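You operate a simulated robot arm through the tools that you are given. There is no shell and no other tool.

You run a simulated robot arm. Do the job below in one go: nothing can be reset, and whatever is moved stays where it is left.

Task
Put things in order on the packing bench. At the end: the black resin bottle (marked "SAND") from the packing bench stands where the white jar (marked "PINS") stood; the silver tamper stands where the green-grip basket stood; the white jar from the packing bench stands where the silver tamper stood; the clear powder cup from the packing bench is on the white tray (marked "PASSED"); the green-grip basket stands where the clear powder cup stood; whatever was shut is shut again. Leave all else as you found it, and nothing knocked over.

Only the result counts: the job must be done as asked and must still hold three seconds after the hand-in. Knocking over, shifting, dropping, spilling or breaking anything else fails it.

Robot
A 7-joint arm with a two-finger gripper, fixed in place. Base frame: the origin is on the floor under the middle of its stand, x ahead of it, y to its left, z up; the work surface is at about z = 900. Units: mm, rad, N and s.
With the tool pointing down near the work surface it reaches from about 340 to 720 mm from the base axis. Its first joint turns from -1.152 to 1.152 rad. Payload 2.45 kg.
The tool frame sits at the grasp point between the pads (the TCP): z along the fingers, y along the line on which they close. The tips reach 26 mm beyond it. The gripper opens to 96 mm; its body begins 69 mm behind the TCP.
Orientation is that of the tool frame in the base frame, as a unit quaternion [x, y, z, w]. With the fingers straight down and closing along the base's y, the tool's x points along the base's -x, its y along +y and its z along -z.

Tools
- The arm moves only by the tool servo_tool. Its arguments are lists of equal length, an entry for each row: "linear": the shift along the tool's x, y, z in cm, a list of three; "rotation": the turn, a rotation vector about the tool's x, y, z in rad, a list of three; "claw": the opening, from 0 (shut) to 1 (fully open). In form: {"linear": [[tx, ty, tz], ...], "rotation": [[ax, ay, az], ...], "claw": [claw, ...]}. A call has 1 to 20 rows; each row shifts and turns the commanded pose from where the row before left it, along the tool's axes as they then stand. Each row takes 0.2 s and may step no farther than 50 mm and 0.15 rad from the row before; otherwise, or with a gripper value out of range, the whole call is refused. Where a pose cannot be reached the arm comes as near as it can. A force on the tool above 40 N (or 10 N above the force at the start of the call, whichever is more), or a blocked arm, ends the call early, and 0.2 s more pass. The fingers move at their own pace (about 50 mm/s each) and stop on an object; they squeeze with about 32 N. The grip force told is the motor's: it shows also when the fingers shut on nothing. Time passes only in rows, and 0.2 s behind the last, so rows that do not move let the fingers close. The reply holds the time, the measured pose of the TCP, the force on the tool along the base axes, the opening and the grip force, in the units named above and with some noise, with the torque about the TCP (base axes, N m) and any sound that the robot's microphone picked up.
- Cameras (640 x 400 px; columns grow to the right, rows downward): "scene" is fixed at [166.2, -397.7, 1413.8]; the picture's right is [0.74, -0.67, 0.00], its down [-0.45, -0.49, -0.75] and it looks along [0.50, 0.55, -0.66] (base axes); focal length 236 px, centre (320, 200). "wrist" rides on the gripper at [82, 3, -98] in the tool frame; the picture's right is [-0.04, 1.00, 0.00], its down [-0.73, -0.03, -0.68] and it looks along [-0.68, -0.03, 0.73] (tool axes); focal length 256 px, centre (320, 200). There is no depth. A picture from a camera that has moved, and an enlarged one, comes with that camera's place and axes in the base frame and with its lens.
- grab_frame(camera): a new picture of that camera. The clock stands still meanwhile.
- enlarge(camera, box): a new picture of the part [left, top, right, bottom] of that camera's present view, enlarged. The clock stands still meanwhile.
- close_job(): hands the job in; it is judged then, once.

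Nothing tells you positions but the pictures and the camera data. Unless the task says otherwise, let go and move clear before handing in.

The tools are called by a JSON object that holds its "method" and its "body". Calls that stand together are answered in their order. servo_tool: Moves the arm, as the interface text tells. Its arguments: {"type":"object","properties":{"linear":{"type":"array"},"rotation":{"type":"array"},"claw":{"type":"array"}},"required":["linear","rotation","claw"]} The other tools are called the same way: grab_frame (camera) takes a picture; enlarge (camera, box) takes an enlarged picture of a part of a camera's view; close_job () hands the job in.

At the start:

```text
time_s: 0.0
ee_pos: [367.3, -146.8, 1244.6]
orientation: [-0.001, 1.0, 0.0, -0.001]
contact_force: [0.2, -0.6, 0.1]
wrist_torque: [-0.02, -0.03, -0.03]
opening: 96.0
finger_force: 0.0
```

scene: 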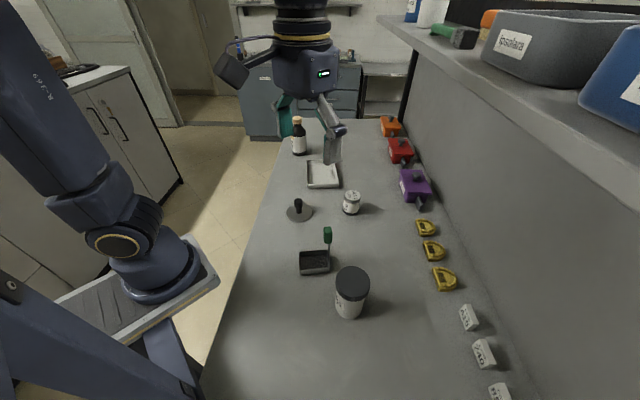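
wrist: 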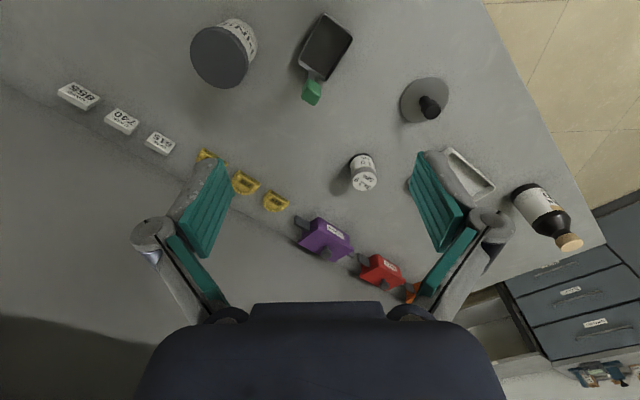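

I see the bench with a black bottle, white tray, tamper, a small white-labelled cup, a green-grip basket and a large jar with a black lid. I'll look closer before moving anything.

{"method": "enlarge", "body": {"camera": "scene", "box": [260, 100, 420, 200]}}

{"method": "enlarge", "body": {"camera": "scene", "box": [260, 180, 420, 280]}}

{"method": "enlarge", "body": {"camera": "scene", "box": [260, 240, 420, 340]}}

{"method": "enlarge", "body": {"camera": "wrist", "box": [160, 0, 400, 150]}}

{"method": "enlarge", "body": {"camera": "wrist", "box": [340, 60, 620, 260]}}

{"method": "enlarge", "body": {"camera": "scene", "box": [380, 0, 640, 160]}}

```text
4.00 times, centred on (340, 150) of scene
camera zoom: at [166.2, -397.7, 1413.8], right [0.74, -0.67, 0.0], down [-0.45, -0.49, -0.75], along [0.5, 0.55, -0.66], focal length 943 px, centre (240, 400)
```

zoom: 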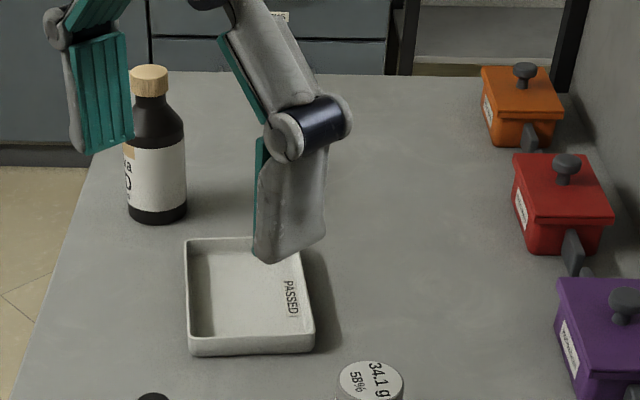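

```text
4.00 times, centred on (340, 230) of scene
camera zoom: at [166.2, -397.7, 1413.8], right [0.74, -0.67, 0.0], down [-0.45, -0.49, -0.75], along [0.5, 0.55, -0.66], focal length 943 px, centre (240, 80)
```

zoom: 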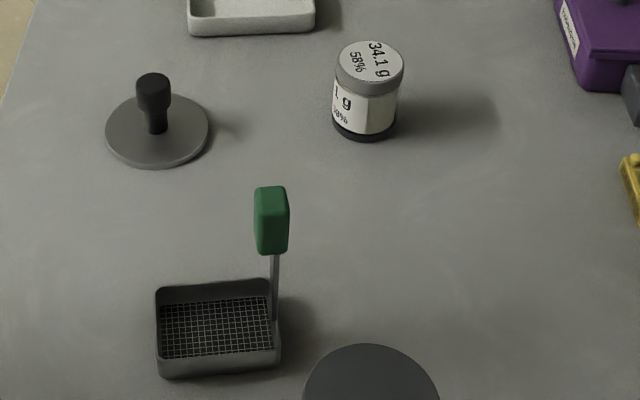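

```text
4.00 times, centred on (340, 290) of scene
camera zoom: at [166.2, -397.7, 1413.8], right [0.74, -0.67, 0.0], down [-0.45, -0.49, -0.75], along [0.5, 0.55, -0.66], focal length 943 px, centre (240, -160)
```

zoom: 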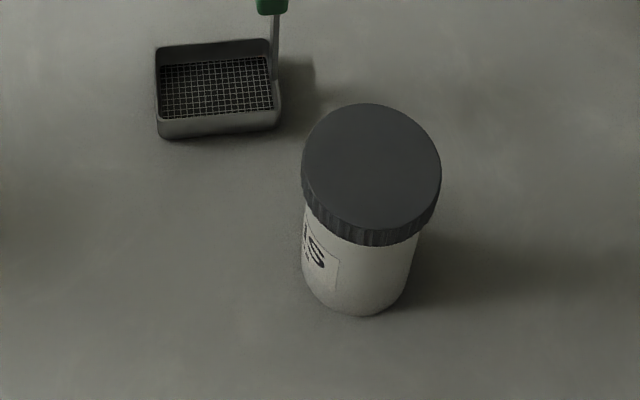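

```text
2.67 times, centred on (280, 75) of wrist
camera zoom: at [287.6, -143.1, 1343.5], right [0.04, 1.0, 0.0], down [0.73, -0.03, 0.68], along [0.68, -0.03, -0.73], focal length 683 px, centre (427, 533)
```

zoom: 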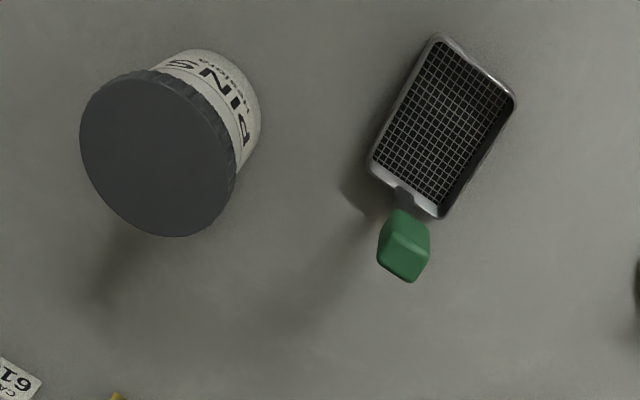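

```text
2.00 times, centred on (480, 160) of wrist
camera zoom: at [287.6, -143.1, 1343.5], right [0.04, 1.0, 0.0], down [0.73, -0.03, 0.68], along [0.68, -0.03, -0.73], focal length 512 px, centre (0, 280)
```

zoom: 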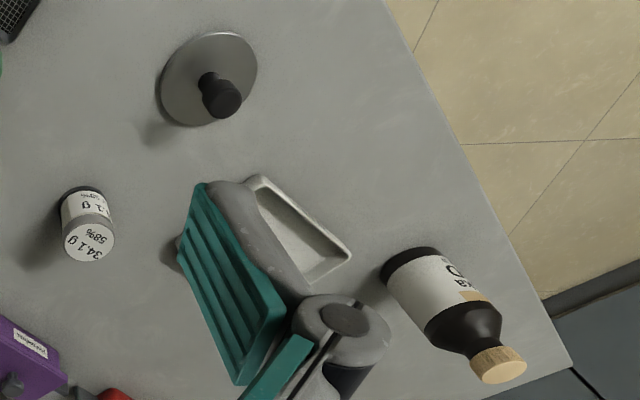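

```text
2.46 times, centred on (510, 80) of scene
camera zoom: at [166.2, -397.7, 1413.8], right [0.74, -0.67, 0.0], down [-0.45, -0.49, -0.75], along [0.5, 0.55, -0.66], focal length 580 px, centre (-148, 495)
```

zoom: 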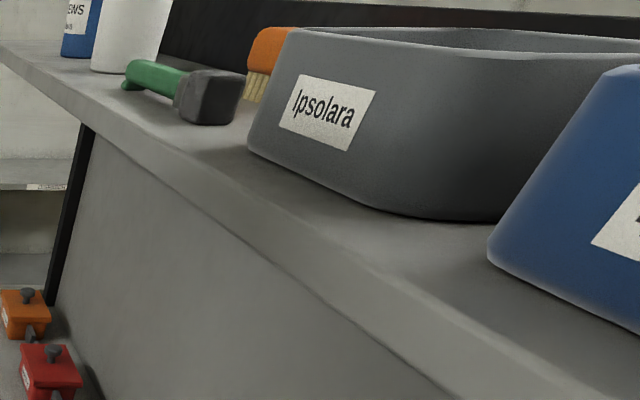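

I take the objects to be roughly at these base coordinates (mm):

| Object | x | y |
|---|---|---|
| Cup | 592 | -73 |
| Tamper | 466 | 27 |
| Basket | 380 | -141 |
| Jar | 361 | -277 |
| Bottle | 692 | 315 |
| Tray | 659 | 131 |

The moves chain without a parking spot if I start with the cup, so I'll first hover above it for a closer look.

{"method": "servo_tool", "body": {"linear": [[-2.5, 0.8, 1.5], [-2.5, 0.8, 1.5], [-2.5, 0.8, 1.5], [-2.5, 0.8, 1.5], [-2.5, 0.8, 1.5], [-2.5, 0.8, 1.5], [-2.5, 0.8, 1.5], [-2.5, 0.8, 1.5], [-2.5, 1.0, 1.5], [0, 0, 0]], "rotation": [[0, 0, 0], [0, 0, 0], [0, 0, 0], [0, 0, 0], [0, 0, 0], [0, 0, 0], [0, 0, 0], [0, 0, 0], [0, 0, 0], [0, 0, 0]], "claw": [1, 1, 1, 1, 1, 1, 1, 1, 1, 1]}}

```text
time_s: 2.2
ee_pos: [592.2, -71.8, 1109.2]
orientation: [0.0, 1.0, 0.001, 0.0]
contact_force: [-1.7, -0.5, -0.6]
wrist_torque: [-0.02, 0.02, -0.02]
opening: 96.1
finger_force: 0.1
```

The arm is now above where I take the cup to be. I'll take pictures from both cameras.

{"method": "grab_frame", "body": {"camera": "wrist"}}

{"method": "grab_frame", "body": {"camera": "scene"}}

{"method": "enlarge", "body": {"camera": "wrist", "box": [240, 40, 400, 140]}}

```text
taken
camera wrist: at [511.6, -68.7, 1208.8], right [0.04, 1.0, 0.0], down [0.73, -0.03, 0.68], along [0.68, -0.03, -0.73], focal length 256 px, centre (320, 200)
```

wrist: 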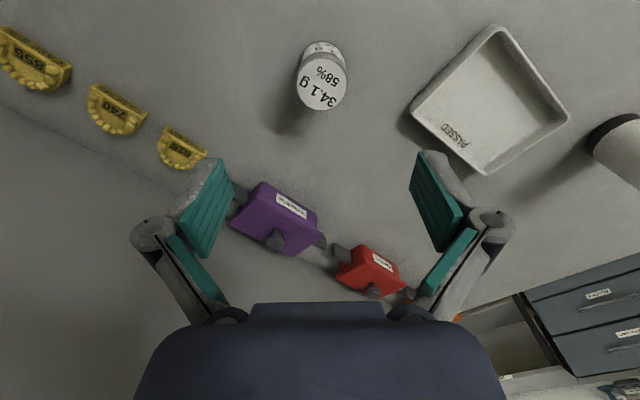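

```text
taken
```

scene: 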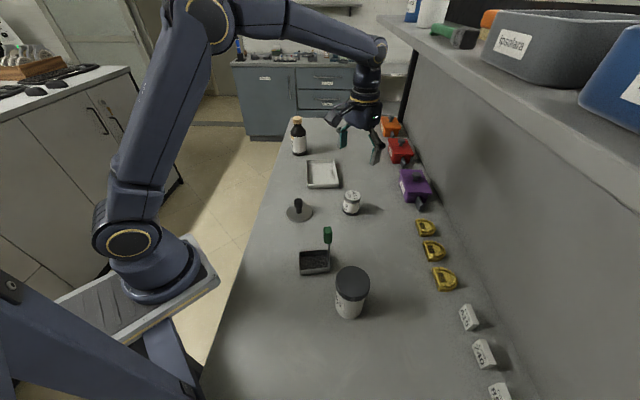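

```text
4.00 times, centred on (320, 90) of wrist
camera zoom: at [511.6, -68.7, 1208.8], right [0.04, 1.0, 0.0], down [0.73, -0.03, 0.68], along [0.68, -0.03, -0.73], focal length 1024 px, centre (320, 640)
```

zoom: 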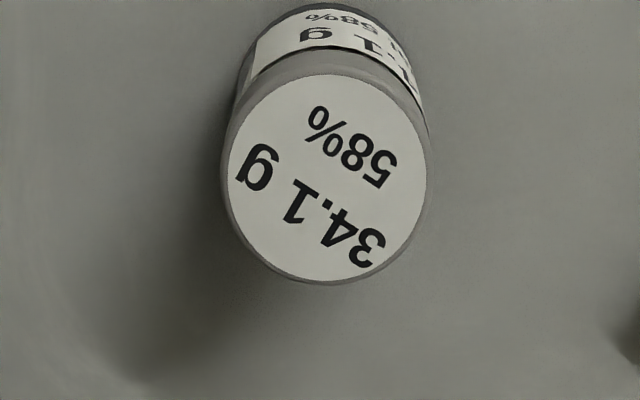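

The cup top centres near (596.5, -71) and is about 59 mm tall. The tray centre is near (653, 130), with its long side at about 52°. I'll turn the gripper so it closes along the tray's long axis, then come down a little over the cup.

{"method": "servo_tool", "body": {"linear": [[-0.42, 0.18, 1], [0, 0, 1.5], [0, 0, 1.5], [0, 0, 1.5], [0, 0, 1.5], [0, 0, 1.5], [0, 0, 0]], "rotation": [[0, 0, 0], [0, 0, 0.132], [0, 0, 0.132], [0, 0, 0.132], [0, 0, 0.132], [0, 0, 0.132], [0, 0, 0]], "claw": [1, 1, 1, 1, 1, 1, 1]}}

{"method": "grab_frame", "body": {"camera": "wrist"}}

{"method": "enlarge", "body": {"camera": "wrist", "box": [240, 60, 400, 160]}}

```text
time_s: 3.8
ee_pos: [597.2, -70.4, 1023.9]
orientation: [0.324, 0.946, 0.0, 0.0]
contact_force: [0.0, 0.2, -0.6]
wrist_torque: [0.0, -0.01, -0.01]
opening: 95.9
finger_force: 0.0
```

```text
taken
camera wrist: at [536.8, -17.3, 1123.3], right [0.65, 0.76, 0.0], down [0.56, -0.47, 0.68], along [0.52, -0.44, -0.73], focal length 256 px, centre (320, 200)
```

wrist: 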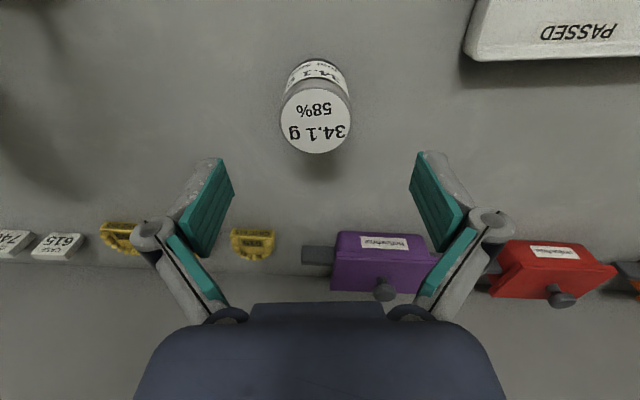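

```text
4.00 times, centred on (320, 110) of wrist
camera zoom: at [536.8, -17.3, 1123.3], right [0.65, 0.76, 0.0], down [0.56, -0.47, 0.68], along [0.52, -0.44, -0.73], focal length 1024 px, centre (320, 560)
```

zoom: 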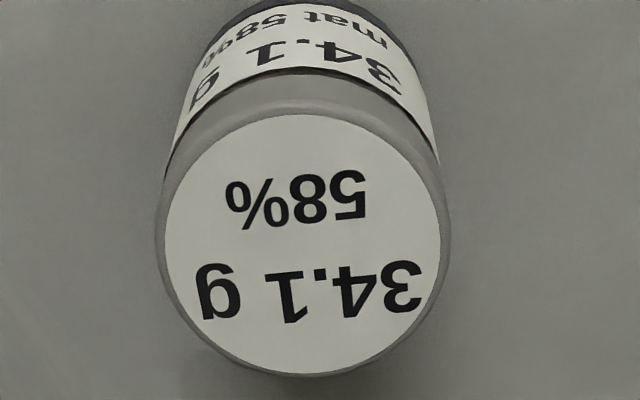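

The cup centres near (595, -71) and the fingers straddle it with room to spare. I'll go down to grip its body at about z = 930 and close.

{"method": "servo_tool", "body": {"linear": [[0.15, -0.19, 1.4], [0, 0, 2], [0, 0, 2], [0, 0, 2], [0, 0, 2], [0, 0, 0]], "rotation": [[0, 0, 0], [0, 0, 0], [0, 0, 0], [0, 0, 0], [0, 0, 0], [0, 0, 0]], "claw": [1, 1, 1, 1, 1, 1]}}

{"method": "grab_frame", "body": {"camera": "wrist"}}

{"method": "enlarge", "body": {"camera": "scene", "box": [280, 150, 440, 250]}}

```text
time_s: 5.2
ee_pos: [595.0, -69.2, 930.2]
orientation: [0.324, 0.946, 0.0, 0.0]
contact_force: [-0.1, -0.5, -0.6]
wrist_torque: [-0.03, 0.02, 0.01]
opening: 95.9
finger_force: 0.1
```

```text
taken
camera wrist: at [534.1, -17.8, 1028.6], right [0.64, 0.77, 0.0], down [0.56, -0.47, 0.68], along [0.52, -0.44, -0.73], focal length 256 px, centre (320, 200)
```

wrist: 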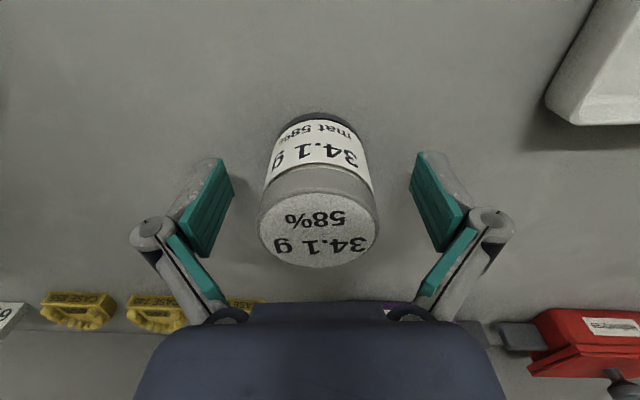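

```text
4.00 times, centred on (360, 200) of scene
camera zoom: at [166.2, -397.7, 1413.8], right [0.74, -0.67, 0.0], down [-0.45, -0.49, -0.75], along [0.5, 0.55, -0.66], focal length 943 px, centre (160, 200)
```

zoom: 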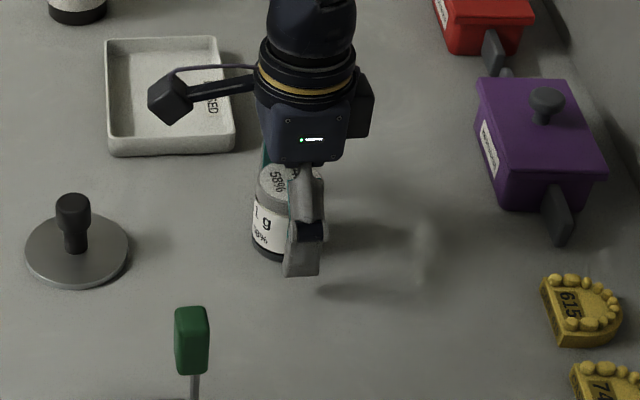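

The cup sits centred between the pads to about a millimetre. I'll close on it.

{"method": "servo_tool", "body": {"linear": [[0, 0, 0], [0, 0, 0], [0, 0, 0], [0, 0, 0], [0, 0, 0], [0, 0, 0]], "rotation": [[0, 0, 0], [0, 0, 0], [0, 0, 0], [0, 0, 0], [0, 0, 0], [0, 0, 0]], "claw": [0.6, 0.5, 0.4, 0.3, 0.3, 0.3]}}

{"method": "enlarge", "body": {"camera": "wrist", "box": [160, 100, 480, 300]}}

```text
time_s: 6.6
ee_pos: [595.5, -69.9, 929.8]
orientation: [0.324, 0.946, 0.0, 0.0]
contact_force: [-0.8, 0.3, 2.3]
wrist_torque: [0.06, 0.01, -0.03]
opening: 48.4
finger_force: 31.6
```

```text
2.00 times, centred on (320, 200) of wrist
camera zoom: at [534.1, -17.8, 1029.0], right [0.64, 0.77, 0.0], down [0.56, -0.47, 0.68], along [0.52, -0.44, -0.73], focal length 512 px, centre (320, 200)
```

zoom: 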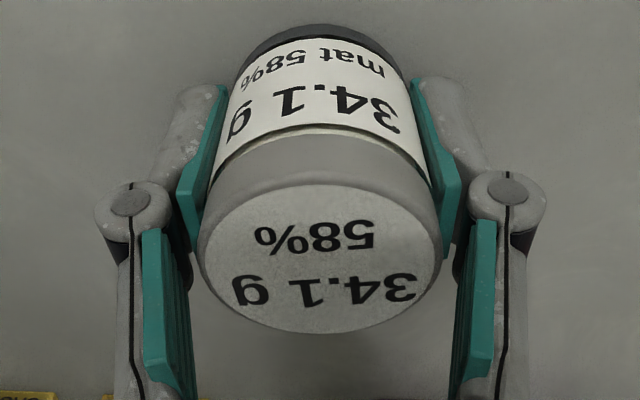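

The grip is firm, with a 48.4 mm opening. I'll lift the cup 70 mm and carry it over the tray.

{"method": "servo_tool", "body": {"linear": [[0, 0, -0.5], [0, 0, -1.5], [0, 0, -2], [0, 0, -2], [0, 0, -1], [0.4, 1.0, 0], [0.95, 2.4, 0], [1, 2.5, 0], [1, 2.5, 0], [1, 2.5, 0], [1, 2.5, 0], [1, 2.5, 0], [0.95, 2.44, 0], [0.4, 1.0, 0], [0, 0, 0]], "rotation": [[0, 0, 0], [0, 0, 0], [0, 0, 0], [0, 0, 0], [0, 0, 0], [0, 0, 0], [0, 0, 0], [0, 0, 0], [0, 0, 0], [0, 0, 0], [0, 0, 0], [0, 0, 0], [0, 0, 0], [0, 0, 0], [0, 0, 0]], "claw": [0.3, 0.3, 0.3, 0.3, 0.3, 0.3, 0.3, 0.3, 0.3, 0.3, 0.3, 0.3, 0.3, 0.3, 0.3]}}

{"method": "grab_frame", "body": {"camera": "wrist"}}

{"method": "enlarge", "body": {"camera": "scene", "box": [260, 100, 420, 200]}}

```text
time_s: 9.8
ee_pos: [653.0, 127.0, 1001.0]
orientation: [0.324, 0.946, 0.0, 0.0]
contact_force: [0.5, 0.3, -0.3]
wrist_torque: [-0.04, -0.01, -0.01]
opening: 48.4
finger_force: 32.1
```

```text
taken
camera wrist: at [592.1, 181.6, 1099.1], right [0.64, 0.77, 0.0], down [0.56, -0.47, 0.68], along [0.52, -0.44, -0.73], focal length 256 px, centre (320, 200)
```

wrist: 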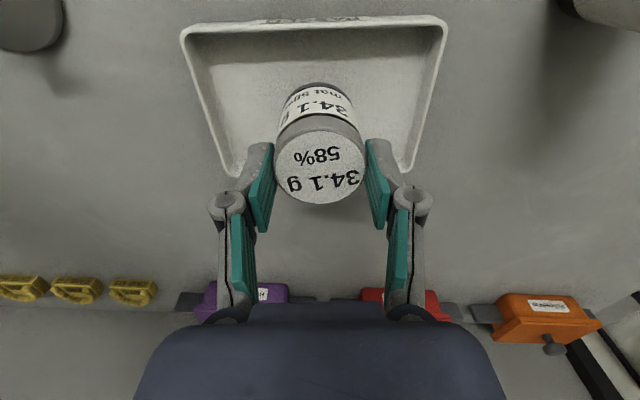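

```text
4.00 times, centred on (340, 150) of scene
camera zoom: at [166.2, -397.7, 1413.8], right [0.74, -0.67, 0.0], down [-0.45, -0.49, -0.75], along [0.5, 0.55, -0.66], focal length 943 px, centre (240, 400)
```

zoom: 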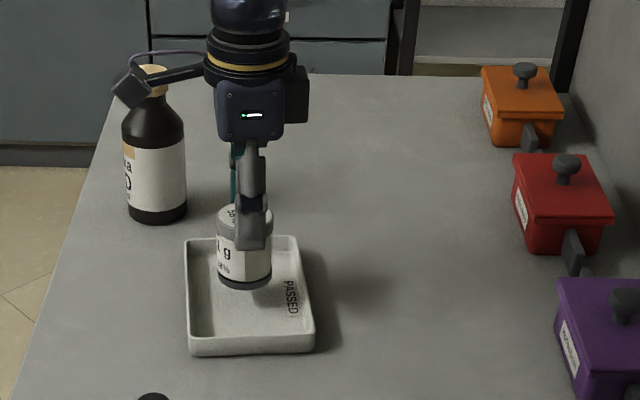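

The cup is centred over the tray. I'll lower it, slowing near the tray floor.

{"method": "servo_tool", "body": {"linear": [[0, 0, 1.5], [0, 0, 1.5], [0, 0, 1.5], [0, 0, 1.0], [0, 0, 0.5], [0, 0, 0]], "rotation": [[0, 0, 0], [0, 0, 0], [0, 0, 0], [0, 0, 0], [0, 0, 0], [0, 0, 0]], "claw": [0.3, 0.3, 0.3, 0.3, 0.3, 0.3]}}

{"method": "enlarge", "body": {"camera": "scene", "box": [280, 130, 380, 192]}}

```text
time_s: 11.2
ee_pos: [652.1, 128.7, 940.4]
orientation: [0.324, 0.946, -0.001, -0.003]
contact_force: [-0.9, 1.7, 3.3]
wrist_torque: [0.03, 0.06, 0.0]
opening: 48.3
finger_force: 32.0
```

```text
6.40 times, centred on (330, 161) of scene
camera zoom: at [166.1, -397.7, 1413.8], right [0.74, -0.67, 0.0], down [-0.45, -0.49, -0.75], along [0.5, 0.55, -0.66], focal length 1508 px, centre (256, 450)
```

zoom: 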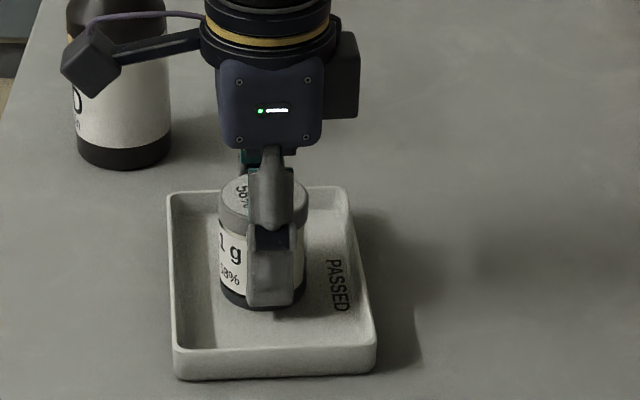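

There is a slight upward force, so the cup may be just touching. I'll step down in small moves to find out.

{"method": "servo_tool", "body": {"linear": [[0, 0, 0.15], [0, 0, 0]], "rotation": [[0, 0, 0], [0, 0, 0]], "claw": [0.3, 0.3]}}

```text
time_s: 11.8
ee_pos: [653.8, 128.4, 939.7]
orientation: [0.324, 0.946, -0.001, 0.0]
contact_force: [-1.2, -1.7, 3.1]
wrist_torque: [0.0, 0.13, 0.02]
opening: 48.6
finger_force: 32.0
```

{"method": "servo_tool", "body": {"linear": [[0, 0, 0.15], [0, 0, 0]], "rotation": [[0, 0, 0], [0, 0, 0]], "claw": [0.3, 0.3]}}

{"method": "enlarge", "body": {"camera": "wrist", "box": [160, 50, 480, 250]}}

```text
time_s: 12.4
ee_pos: [653.5, 129.3, 938.4]
orientation: [0.323, 0.946, 0.001, 0.001]
contact_force: [-2.3, -0.4, 15.6]
wrist_torque: [-0.03, 0.32, 0.0]
opening: 48.6
finger_force: 32.4
```

```text
2.00 times, centred on (320, 150) of wrist
camera zoom: at [592.0, 181.2, 1037.4], right [0.64, 0.77, 0.0], down [0.56, -0.47, 0.68], along [0.52, -0.44, -0.73], focal length 512 px, centre (320, 300)
```

zoom: 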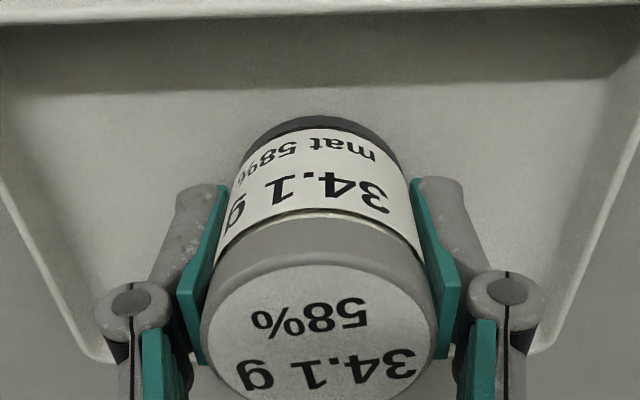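

The force rose to about 15 N, so the cup rests on the tray floor. I'll ease off slightly, open part way to stay inside the tray walls, and rise.

{"method": "servo_tool", "body": {"linear": [[0, 0, -0.1], [0, 0, 0], [0, 0, 0], [0, 0, 0]], "rotation": [[0, 0, 0], [0, 0, 0], [0, 0, 0], [0, 0, 0]], "claw": [0.3, 0.6, 0.7, 0.7]}}

{"method": "enlarge", "body": {"camera": "wrist", "box": [160, 50, 480, 250]}}

```text
time_s: 13.4
ee_pos: [652.6, 127.7, 938.9]
orientation: [0.324, 0.946, 0.0, 0.0]
contact_force: [0.2, 0.7, -0.1]
wrist_torque: [-0.02, -0.02, 0.01]
opening: 67.4
finger_force: 0.0
```

```text
2.00 times, centred on (320, 150) of wrist
camera zoom: at [591.8, 181.3, 1037.4], right [0.64, 0.77, 0.0], down [0.56, -0.47, 0.68], along [0.52, -0.44, -0.73], focal length 512 px, centre (320, 300)
```

zoom: 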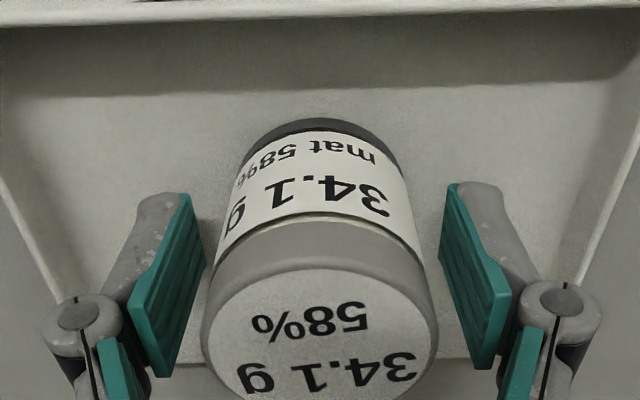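

The cup is free and standing on the tray. I'll rise straight up, then travel to above the basket's green grip.

{"method": "servo_tool", "body": {"linear": [[0, 0, -1], [0, 0, -2], [0, 0, -3], [0, 0, -4], [0, 0, -4], [0, 0, -4], [0.15, -2.5, 0], [0.21, -3.9, 0], [0.21, -3.9, 0], [0.21, -3.9, 0], [0.21, -3.9, 0], [0.21, -3.9, 0], [0.21, -3.9, 0], [0.21, -3.9, 0], [0.21, -3.9, 0], [0.2, -3.3, 0], [0.05, -0.9, 0], [0, 0, 0]], "rotation": [[0, 0, 0], [0, 0, 0], [0, 0, 0], [0, 0, 0], [0, 0, 0], [0, 0, 0], [0, 0, 0], [0, 0, 0], [0, 0, 0], [0, 0, 0], [0, 0, 0], [0, 0, 0], [0, 0, 0], [0, 0, 0], [0, 0, 0], [0, 0, 0], [0, 0, 0], [0, 0, 0]], "claw": [0.7, 0.7, 0.7, 0.7, 0.7, 0.7, 0.7, 0.7, 0.7, 0.7, 0.7, 0.7, 0.7, 0.7, 0.7, 0.7, 0.7, 0.7]}}

{"method": "grab_frame", "body": {"camera": "wrist"}}

{"method": "grab_frame", "body": {"camera": "scene"}}

{"method": "enlarge", "body": {"camera": "scene", "box": [280, 130, 380, 192]}}

```text
time_s: 17.2
ee_pos: [402.5, -158.2, 1117.8]
orientation: [0.324, 0.946, 0.0, 0.0]
contact_force: [0.2, 0.2, -0.3]
wrist_torque: [0.0, 0.0, 0.01]
opening: 67.1
finger_force: 0.0
```

```text
taken
camera wrist: at [342.7, -105.0, 1217.2], right [0.64, 0.77, 0.0], down [0.56, -0.47, 0.68], along [0.52, -0.44, -0.73], focal length 256 px, centre (320, 200)
```

wrist: 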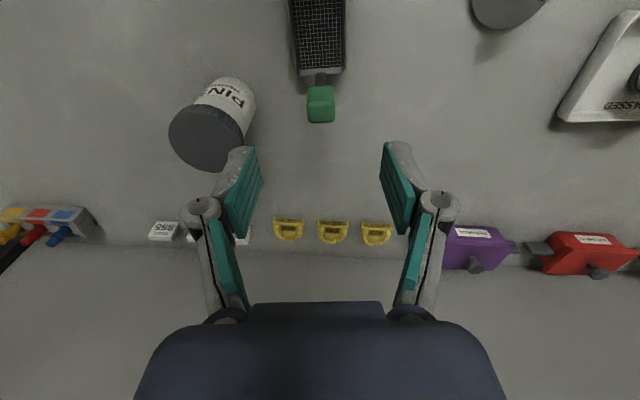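

```text
taken
```

scene: 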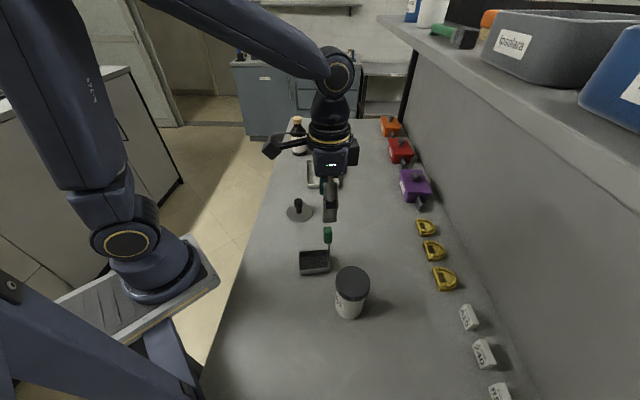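

```text
6.40 times, centred on (330, 161) of scene
camera zoom: at [166.2, -397.7, 1413.8], right [0.74, -0.67, 0.0], down [-0.45, -0.49, -0.75], along [0.5, 0.55, -0.66], focal length 1508 px, centre (256, 450)
```

zoom: 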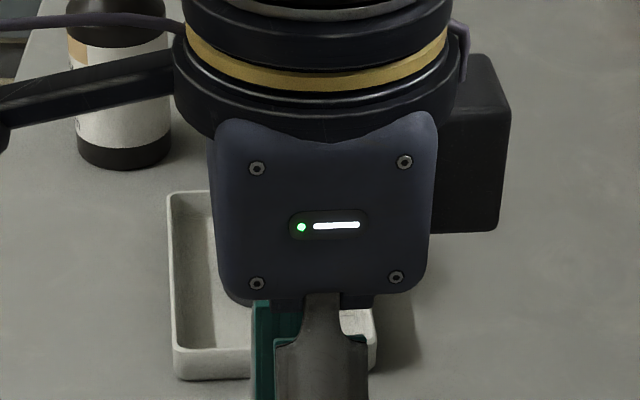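

{"method": "enlarge", "body": {"camera": "wrist", "box": [240, 0, 400, 130]}}

{"method": "enlarge", "body": {"camera": "wrist", "box": [280, 60, 360, 110]}}

{"method": "enlarge", "body": {"camera": "scene", "box": [280, 215, 360, 280]}}

```text
3.08 times, centred on (320, 65) of wrist
camera zoom: at [342.7, -105.0, 1217.2], right [0.64, 0.77, 0.0], down [0.56, -0.47, 0.68], along [0.52, -0.44, -0.73], focal length 788 px, centre (320, 615)
```

zoom: 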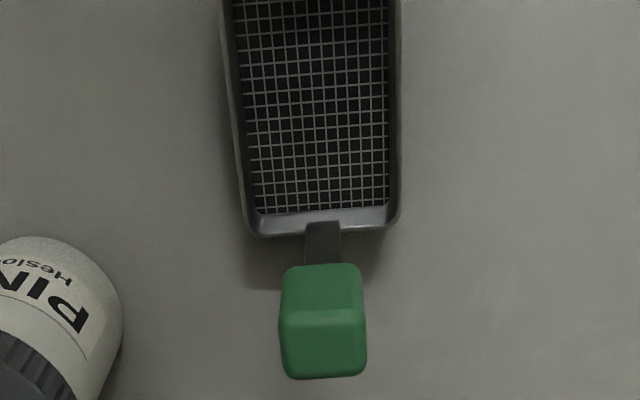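

```text
8.00 times, centred on (320, 85) of wrist
camera zoom: at [342.7, -105.0, 1217.2], right [0.64, 0.77, 0.0], down [0.56, -0.47, 0.68], along [0.52, -0.44, -0.73], focal length 2048 px, centre (320, 1120)
```

zoom: 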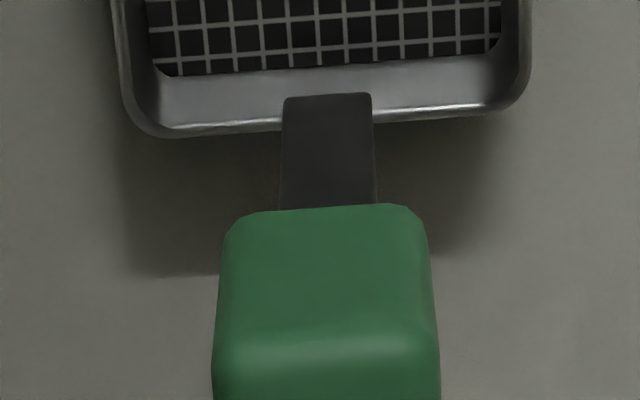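

```text
6.15 times, centred on (320, 248) of scene
camera zoom: at [166.2, -397.7, 1413.8], right [0.74, -0.67, 0.0], down [-0.45, -0.49, -0.75], along [0.5, 0.55, -0.66], focal length 1450 px, centre (320, -92)
```

zoom: 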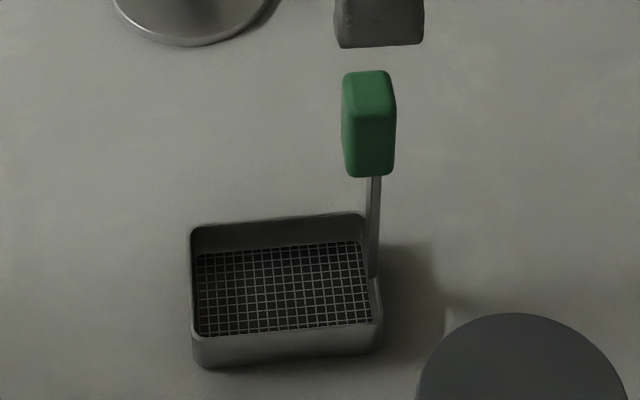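

The green grip spans roughly z = 982–1036, centred near (401, -156), with the basket body aligned to the current yaw and centred near (381, -140.5). I'll descend onto the grip.

{"method": "servo_tool", "body": {"linear": [[0.25, 0.06, 2], [0, 0, 2.5], [0, 0, 2.5], [0, 0, 2], [0, 0, 1.8], [0, 0, 0]], "rotation": [[0, 0, 0], [0, 0, 0], [0, 0, 0], [0, 0, 0], [0, 0, 0], [0, 0, 0]], "claw": [0.7, 0.7, 0.7, 0.7, 0.7, 0.7]}}

{"method": "grab_frame", "body": {"camera": "wrist"}}

{"method": "enlarge", "body": {"camera": "scene", "box": [260, 200, 420, 300]}}

```text
time_s: 18.6
ee_pos: [402.5, -156.0, 1010.2]
orientation: [0.324, 0.946, 0.001, 0.0]
contact_force: [-0.6, -0.7, -0.7]
wrist_torque: [0.01, -0.03, 0.0]
opening: 67.2
finger_force: 0.2
```

```text
taken
camera wrist: at [341.2, -104.4, 1108.7], right [0.64, 0.77, 0.0], down [0.56, -0.47, 0.68], along [0.52, -0.44, -0.73], focal length 256 px, centre (320, 200)
```

wrist: 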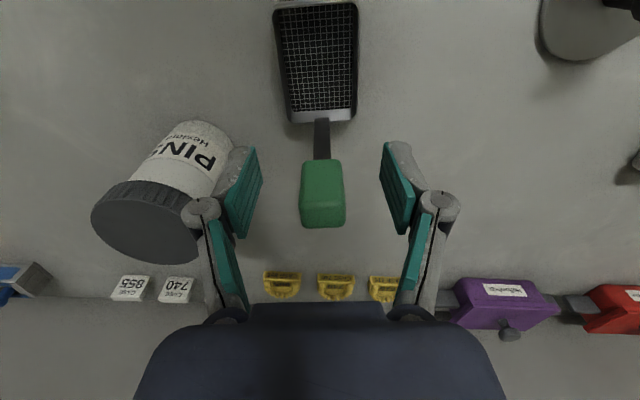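

```text
4.00 times, centred on (340, 250) of scene
camera zoom: at [166.2, -397.7, 1413.8], right [0.74, -0.67, 0.0], down [-0.45, -0.49, -0.75], along [0.5, 0.55, -0.66], focal length 943 px, centre (240, 0)
```

zoom: 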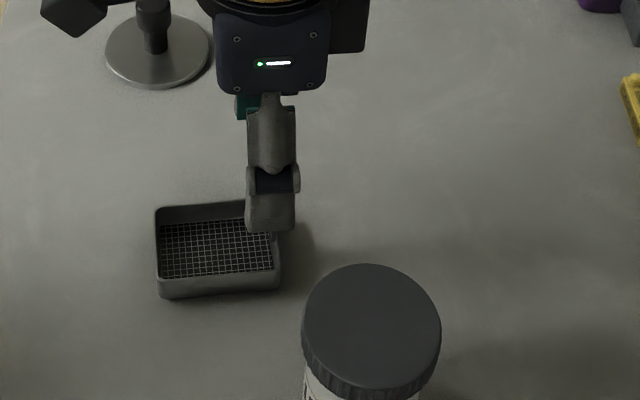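

{"method": "enlarge", "body": {"camera": "wrist", "box": [216, 0, 424, 130]}}

```text
3.08 times, centred on (320, 65) of wrist
camera zoom: at [341.2, -104.4, 1108.7], right [0.64, 0.77, 0.0], down [0.56, -0.47, 0.68], along [0.52, -0.44, -0.73], focal length 788 px, centre (320, 615)
```

zoom: 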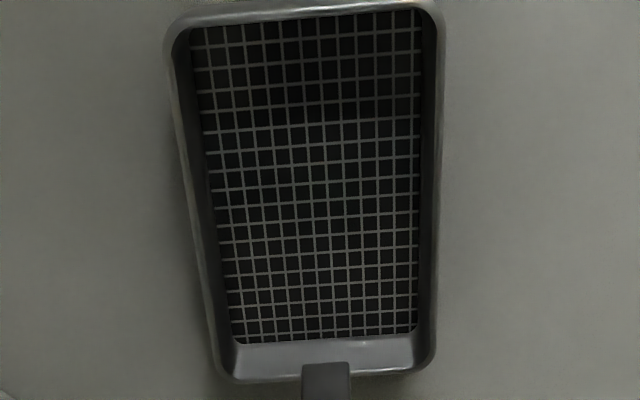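

{"method": "enlarge", "body": {"camera": "wrist", "box": [216, 110, 424, 240]}}

```text
3.08 times, centred on (320, 175) of wrist
camera zoom: at [341.2, -104.4, 1108.7], right [0.64, 0.77, 0.0], down [0.56, -0.47, 0.68], along [0.52, -0.44, -0.73], focal length 788 px, centre (320, 277)
```

zoom: 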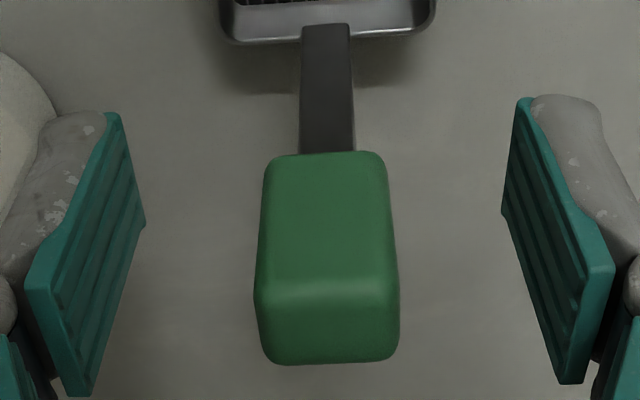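

The grip centre seems to sit about 6–8 mm further out along tool -x and a touch lower than I first took it. I'll shift by 6 mm, drop 5 mm and close on it.

{"method": "servo_tool", "body": {"linear": [[-0.6, 0.07, 0.5], [0, 0, 0], [0, 0, 0], [0, 0, 0], [0, 0, 0], [0, 0, 0], [0, 0, 0]], "rotation": [[0, 0, 0], [0, 0, 0], [0, 0, 0], [0, 0, 0], [0, 0, 0], [0, 0, 0], [0, 0, 0]], "claw": [0.7, 0.5, 0.3, 0.2, 0.1, 0.1, 0.1]}}

{"method": "grab_frame", "body": {"camera": "wrist"}}

{"method": "enlarge", "body": {"camera": "scene", "box": [280, 215, 380, 280]}}

```text
time_s: 20.2
ee_pos: [407.6, -158.9, 1005.8]
orientation: [0.324, 0.946, 0.0, 0.0]
contact_force: [-0.8, 0.3, -0.1]
wrist_torque: [0.0, 0.01, 0.0]
opening: 20.2
finger_force: 31.8
```

```text
taken
camera wrist: at [345.9, -107.0, 1104.1], right [0.64, 0.77, 0.0], down [0.56, -0.47, 0.68], along [0.52, -0.44, -0.73], focal length 256 px, centre (320, 200)
```

wrist: 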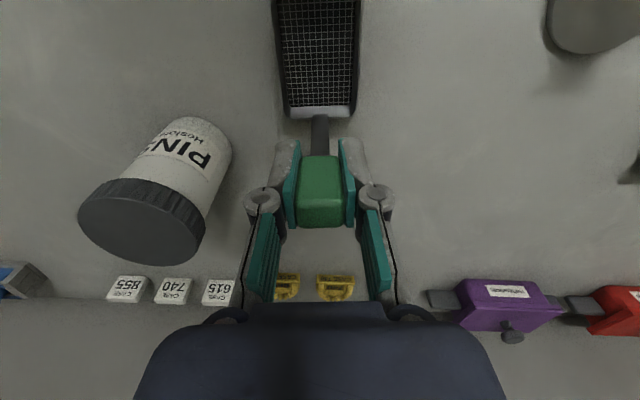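

```text
6.15 times, centred on (330, 248) of scene
camera zoom: at [166.2, -397.7, 1413.8], right [0.74, -0.67, 0.0], down [-0.45, -0.49, -0.75], along [0.5, 0.55, -0.66], focal length 1450 px, centre (258, -92)
```

zoom: 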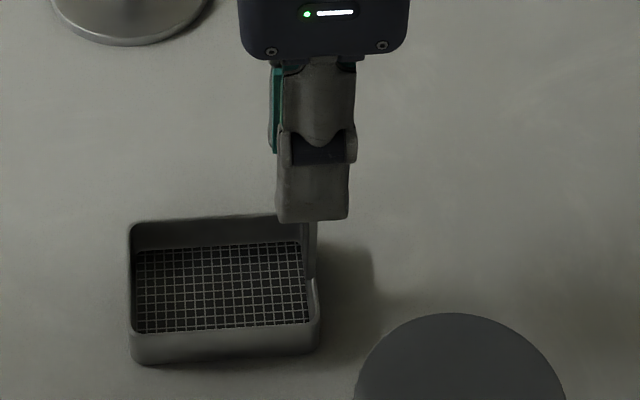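

{"method": "enlarge", "body": {"camera": "wrist", "box": [216, 0, 424, 130]}}

```text
3.08 times, centred on (320, 65) of wrist
camera zoom: at [345.9, -107.0, 1104.1], right [0.64, 0.77, 0.0], down [0.56, -0.47, 0.68], along [0.52, -0.44, -0.73], focal length 788 px, centre (320, 615)
```

zoom: 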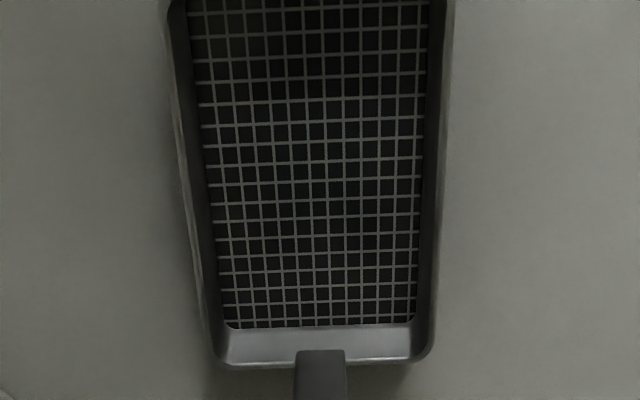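

The grip holds at a 20.2 mm opening, and the basket body centre is about 33 mm along tool +x from the TCP. I'll lift it and carry it by (+213, +70) to the cup's old place.

{"method": "servo_tool", "body": {"linear": [[0, 0, -0.5], [0, 0, -1], [0, 0, -1.5], [0, 0, -2], [0, 0, -1], [-0.5, 0.7, 0], [-1.0, 1.5, 0], [-1.4, 2.1, 0], [-1.6, 2.4, 0], [-1.6, 2.4, 0], [-1.6, 2.4, 0], [-1.6, 2.4, 0], [-1.4, 2.1, 0], [-1.0, 1.5, 0], [-0.6, 0.8, 0], [-0.25, 0.3, 0], [0, 0, 0]], "rotation": [[0, 0, 0], [0, 0, 0], [0, 0, 0], [0, 0, 0], [0, 0, 0], [0, 0, 0], [0, 0, 0], [0, 0, 0], [0, 0, 0], [0, 0, 0], [0, 0, 0], [0, 0, 0], [0, 0, 0], [0, 0, 0], [0, 0, 0], [0, 0, 0], [0, 0, 0]], "claw": [0.1, 0.1, 0.1, 0.1, 0.1, 0.1, 0.1, 0.1, 0.1, 0.1, 0.1, 0.1, 0.1, 0.1, 0.1, 0.1, 0.1]}}

{"method": "grab_frame", "body": {"camera": "wrist"}}

{"method": "grab_frame", "body": {"camera": "scene"}}

```text
time_s: 23.8
ee_pos: [619.3, -89.3, 1065.9]
orientation: [0.324, 0.946, 0.0, 0.0]
contact_force: [0.1, 0.7, -0.2]
wrist_torque: [0.0, -0.01, -0.02]
opening: 20.4
finger_force: 32.6
```

```text
taken
camera wrist: at [559.8, -36.5, 1164.9], right [0.64, 0.77, 0.0], down [0.56, -0.47, 0.68], along [0.52, -0.44, -0.73], focal length 256 px, centre (320, 200)
```

wrist: 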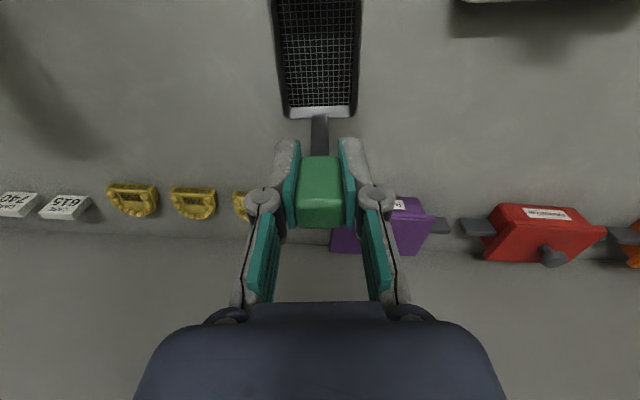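

```text
taken
```

scene: 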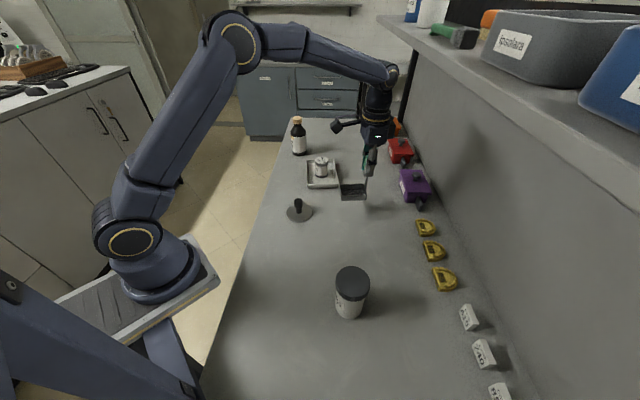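

The basket is held level, and its body centre works out at (594, -69.5), the cup's old spot. I'll lower it with a slow finish.

{"method": "servo_tool", "body": {"linear": [[0, 0, 1], [0, 0, 1.5], [0, 0, 1.5], [0, 0, 1], [0, 0, 0.5], [0, 0, 0.3], [0, 0, 0]], "rotation": [[0, 0, 0], [0, 0, 0], [0, 0, 0], [0, 0, 0], [0, 0, 0], [0, 0, 0], [0, 0, 0]], "claw": [0.1, 0.1, 0.1, 0.1, 0.1, 0.1, 0.1]}}

```text
time_s: 25.4
ee_pos: [620.2, -89.2, 1008.5]
orientation: [0.325, 0.946, 0.001, 0.0]
contact_force: [0.1, -0.7, -0.7]
wrist_torque: [-0.02, -0.01, -0.02]
opening: 20.4
finger_force: 31.5
```

{"method": "servo_tool", "body": {"linear": [[0, 0, 0.15], [0, 0, 0.1], [0, 0, 0]], "rotation": [[0, 0, 0], [0, 0, 0], [0, 0, 0]], "claw": [0.1, 0.1, 0.1]}}

{"method": "enlarge", "body": {"camera": "scene", "box": [300, 150, 420, 230]}}

```text
time_s: 26.2
ee_pos: [620.4, -89.4, 1005.5]
orientation: [0.324, 0.946, 0.0, 0.0]
contact_force: [-1.0, -0.2, 0.5]
wrist_torque: [0.03, 0.03, -0.02]
opening: 20.2
finger_force: 32.1
```

```text
5.00 times, centred on (360, 190) of scene
camera zoom: at [166.2, -397.7, 1413.8], right [0.74, -0.67, 0.0], down [-0.45, -0.49, -0.75], along [0.5, 0.55, -0.66], focal length 1178 px, centre (120, 250)
```

zoom: 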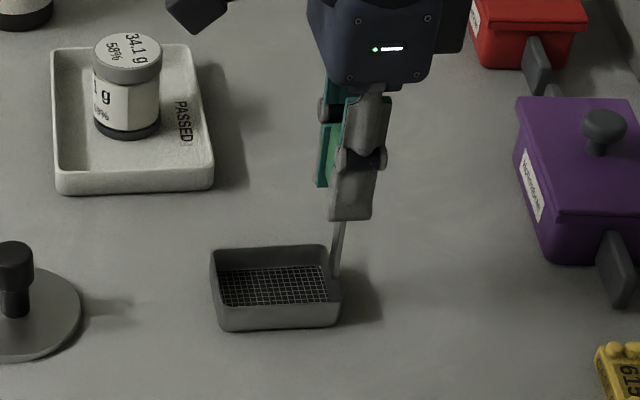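

{"method": "servo_tool", "body": {"linear": [[0, 0, 0.1], [0, 0, 0]], "rotation": [[0, 0, 0], [0, 0, 0]], "claw": [0.1, 0.1]}}

```text
time_s: 26.8
ee_pos: [620.1, -89.1, 1005.4]
orientation: [0.324, 0.946, 0.0, 0.0]
contact_force: [-4.5, 0.3, 12.4]
wrist_torque: [0.34, 0.52, 0.09]
opening: 20.1
finger_force: 31.8
```

That is 12 N, so the basket stands on the bench. I'll ease off and open.

{"method": "servo_tool", "body": {"linear": [[0, 0, -0.08], [0, 0, 0], [0, 0, 0], [0, 0, 0], [0, 0, 0]], "rotation": [[0, 0, 0], [0, 0, 0], [0, 0, 0], [0, 0, 0], [0, 0, 0]], "claw": [0.1, 0.3, 0.5, 0.6, 0.6]}}

{"method": "grab_frame", "body": {"camera": "wrist"}}

{"method": "enlarge", "body": {"camera": "scene", "box": [260, 180, 420, 280]}}

```text
time_s: 28.0
ee_pos: [621.4, -91.0, 1004.7]
orientation: [0.324, 0.946, -0.001, 0.0]
contact_force: [-0.2, 0.5, 0.8]
wrist_torque: [-0.03, -0.02, 0.03]
opening: 57.5
finger_force: 0.1
```

```text
taken
camera wrist: at [559.6, -36.6, 1103.5], right [0.64, 0.77, 0.0], down [0.56, -0.47, 0.68], along [0.52, -0.44, -0.73], focal length 256 px, centre (320, 200)
```

wrist: 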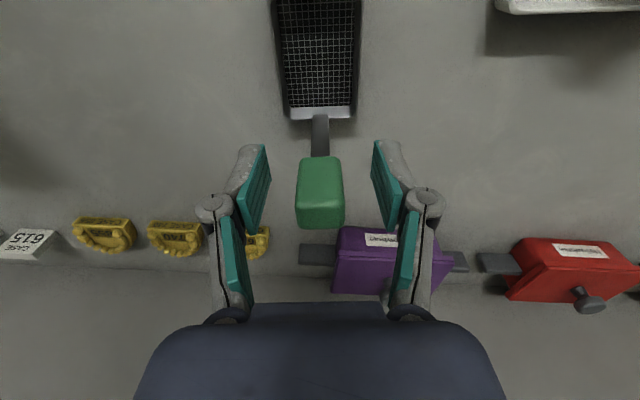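

```text
4.00 times, centred on (340, 230) of scene
camera zoom: at [166.2, -397.7, 1413.8], right [0.74, -0.67, 0.0], down [-0.45, -0.49, -0.75], along [0.5, 0.55, -0.66], focal length 943 px, centre (240, 80)
```

zoom: 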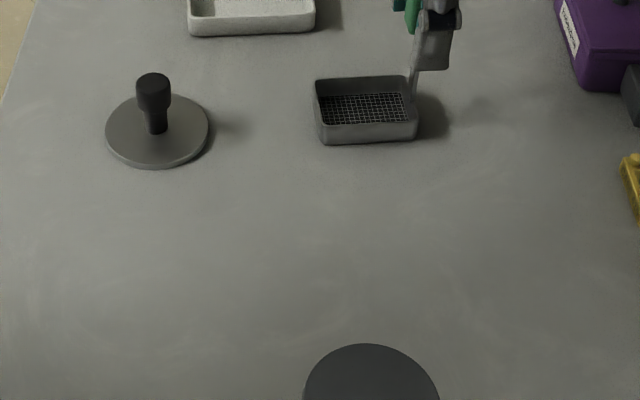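

The basket stands cleanly on the cup's old spot. I'll rise clear of its grip and move over the tamper.

{"method": "servo_tool", "body": {"linear": [[0, 0, -1], [0, 0, -2], [0, 0, -3], [0, 0, -3.5], [0, 0, -2.5], [1.5, 0, 0], [2.9, 0, 0], [2.9, 0, 0], [2.9, -0.1, 0], [2.9, -0.1, 0], [2.9, 0, 0], [2.3, -0.04, 0], [1, 0, 0], [0, 0, 3], [0, 0, 3], [0, 0, 0]], "rotation": [[0, 0, 0], [0, 0, 0], [0, 0, 0], [0, 0, 0], [0, 0, 0], [0, 0, 0], [0, 0, 0], [0, 0, 0], [0, 0, 0], [0, 0, 0], [0, 0, 0], [0, 0, 0], [0, 0, 0], [0, 0, 0], [0, 0, 0], [0, 0, 0]], "claw": [0.6, 0.6, 0.6, 0.6, 0.6, 0.6, 0.6, 0.6, 0.6, 0.6, 0.6, 0.6, 0.6, 0.6, 0.6, 0.6]}}

{"method": "grab_frame", "body": {"camera": "wrist"}}

{"method": "enlarge", "body": {"camera": "scene", "box": [260, 130, 420, 230]}}

```text
time_s: 31.4
ee_pos: [463.7, 26.7, 1066.3]
orientation: [0.324, 0.946, -0.001, 0.0]
contact_force: [0.6, 0.1, -0.1]
wrist_torque: [-0.02, 0.02, 0.01]
opening: 57.6
finger_force: 0.1
```

```text
taken
camera wrist: at [403.7, 78.9, 1164.1], right [0.64, 0.77, 0.0], down [0.56, -0.47, 0.68], along [0.52, -0.44, -0.73], focal length 256 px, centre (320, 200)
```

wrist: 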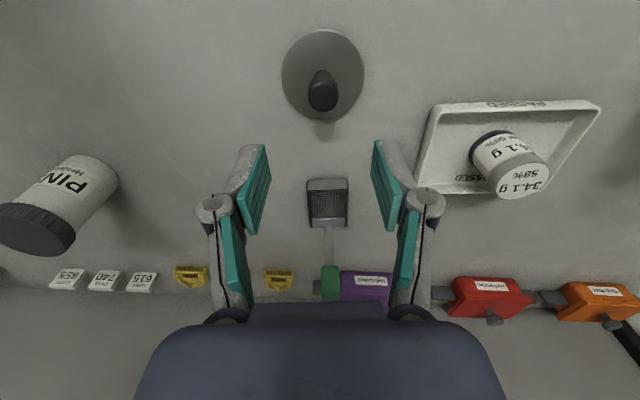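

```text
4.00 times, centred on (340, 180) of scene
camera zoom: at [166.2, -397.7, 1413.8], right [0.74, -0.67, 0.0], down [-0.45, -0.49, -0.75], along [0.5, 0.55, -0.66], focal length 943 px, centre (240, 280)
```

zoom: 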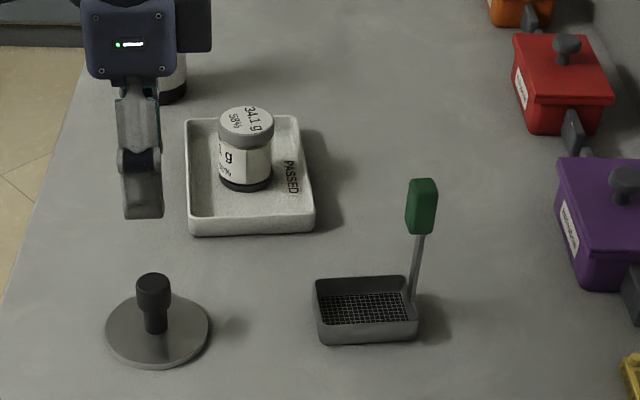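

{"method": "enlarge", "body": {"camera": "wrist", "box": [256, 20, 384, 140]}}

```text
3.33 times, centred on (320, 80) of wrist
camera zoom: at [403.7, 78.9, 1164.1], right [0.64, 0.77, 0.0], down [0.56, -0.47, 0.68], along [0.52, -0.44, -0.73], focal length 853 px, centre (320, 600)
```

zoom: 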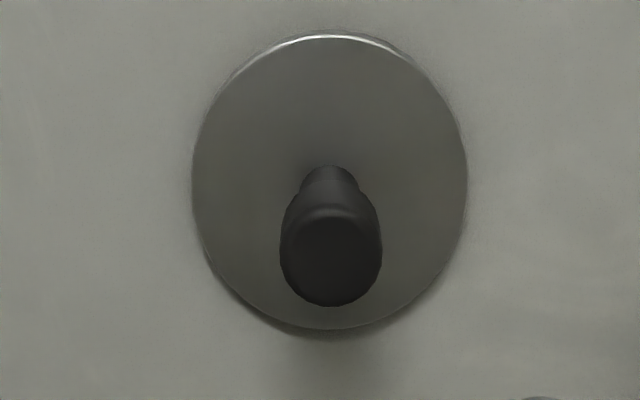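

The tamper disc centres near (466.5, 28.4) and the knob top is at about z = 948. I'll descend to hold the knob at z ≈ 940, so the tips stay above the disc.

{"method": "servo_tool", "body": {"linear": [[-0.11, 0.28, 2], [0, 0, 2.5], [0, 0, 2.5], [0, 0, 2.5], [0, 0, 2], [0, 0, 1], [0, 0, 0]], "rotation": [[0, 0, 0], [0, 0, 0], [0, 0, 0], [0, 0, 0], [0, 0, 0], [0, 0, 0], [0, 0, 0]], "claw": [0.6, 0.6, 0.6, 0.6, 0.6, 0.6, 0.6]}}

{"method": "grab_frame", "body": {"camera": "wrist"}}

{"method": "enlarge", "body": {"camera": "scene", "box": [260, 170, 360, 232]}}

```text
time_s: 33.0
ee_pos: [467.7, 27.4, 939.9]
orientation: [0.324, 0.946, 0.0, 0.0]
contact_force: [0.5, 0.1, 0.4]
wrist_torque: [-0.02, 0.01, 0.04]
opening: 57.8
finger_force: 0.1
```

```text
taken
camera wrist: at [407.6, 81.7, 1039.2], right [0.64, 0.76, 0.0], down [0.56, -0.47, 0.68], along [0.52, -0.44, -0.73], focal length 256 px, centre (320, 200)
```

wrist: 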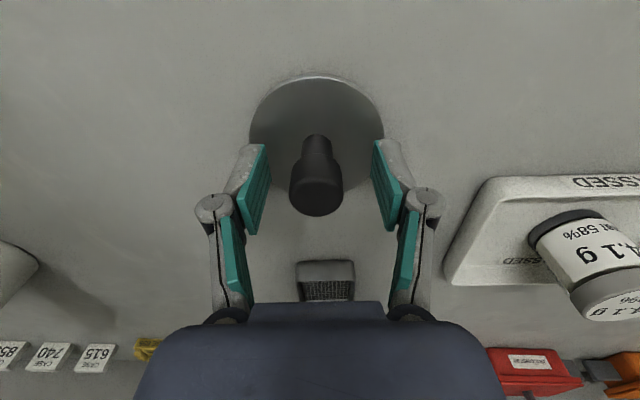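

```text
6.40 times, centred on (310, 201) of scene
camera zoom: at [166.2, -397.7, 1413.8], right [0.74, -0.67, 0.0], down [-0.45, -0.49, -0.75], along [0.5, 0.55, -0.66], focal length 1508 px, centre (384, 194)
```

zoom: 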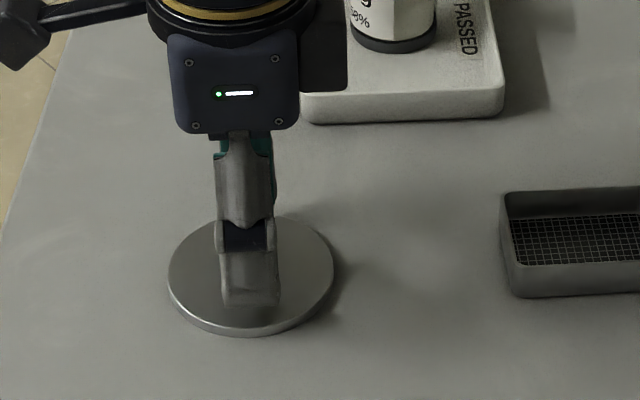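

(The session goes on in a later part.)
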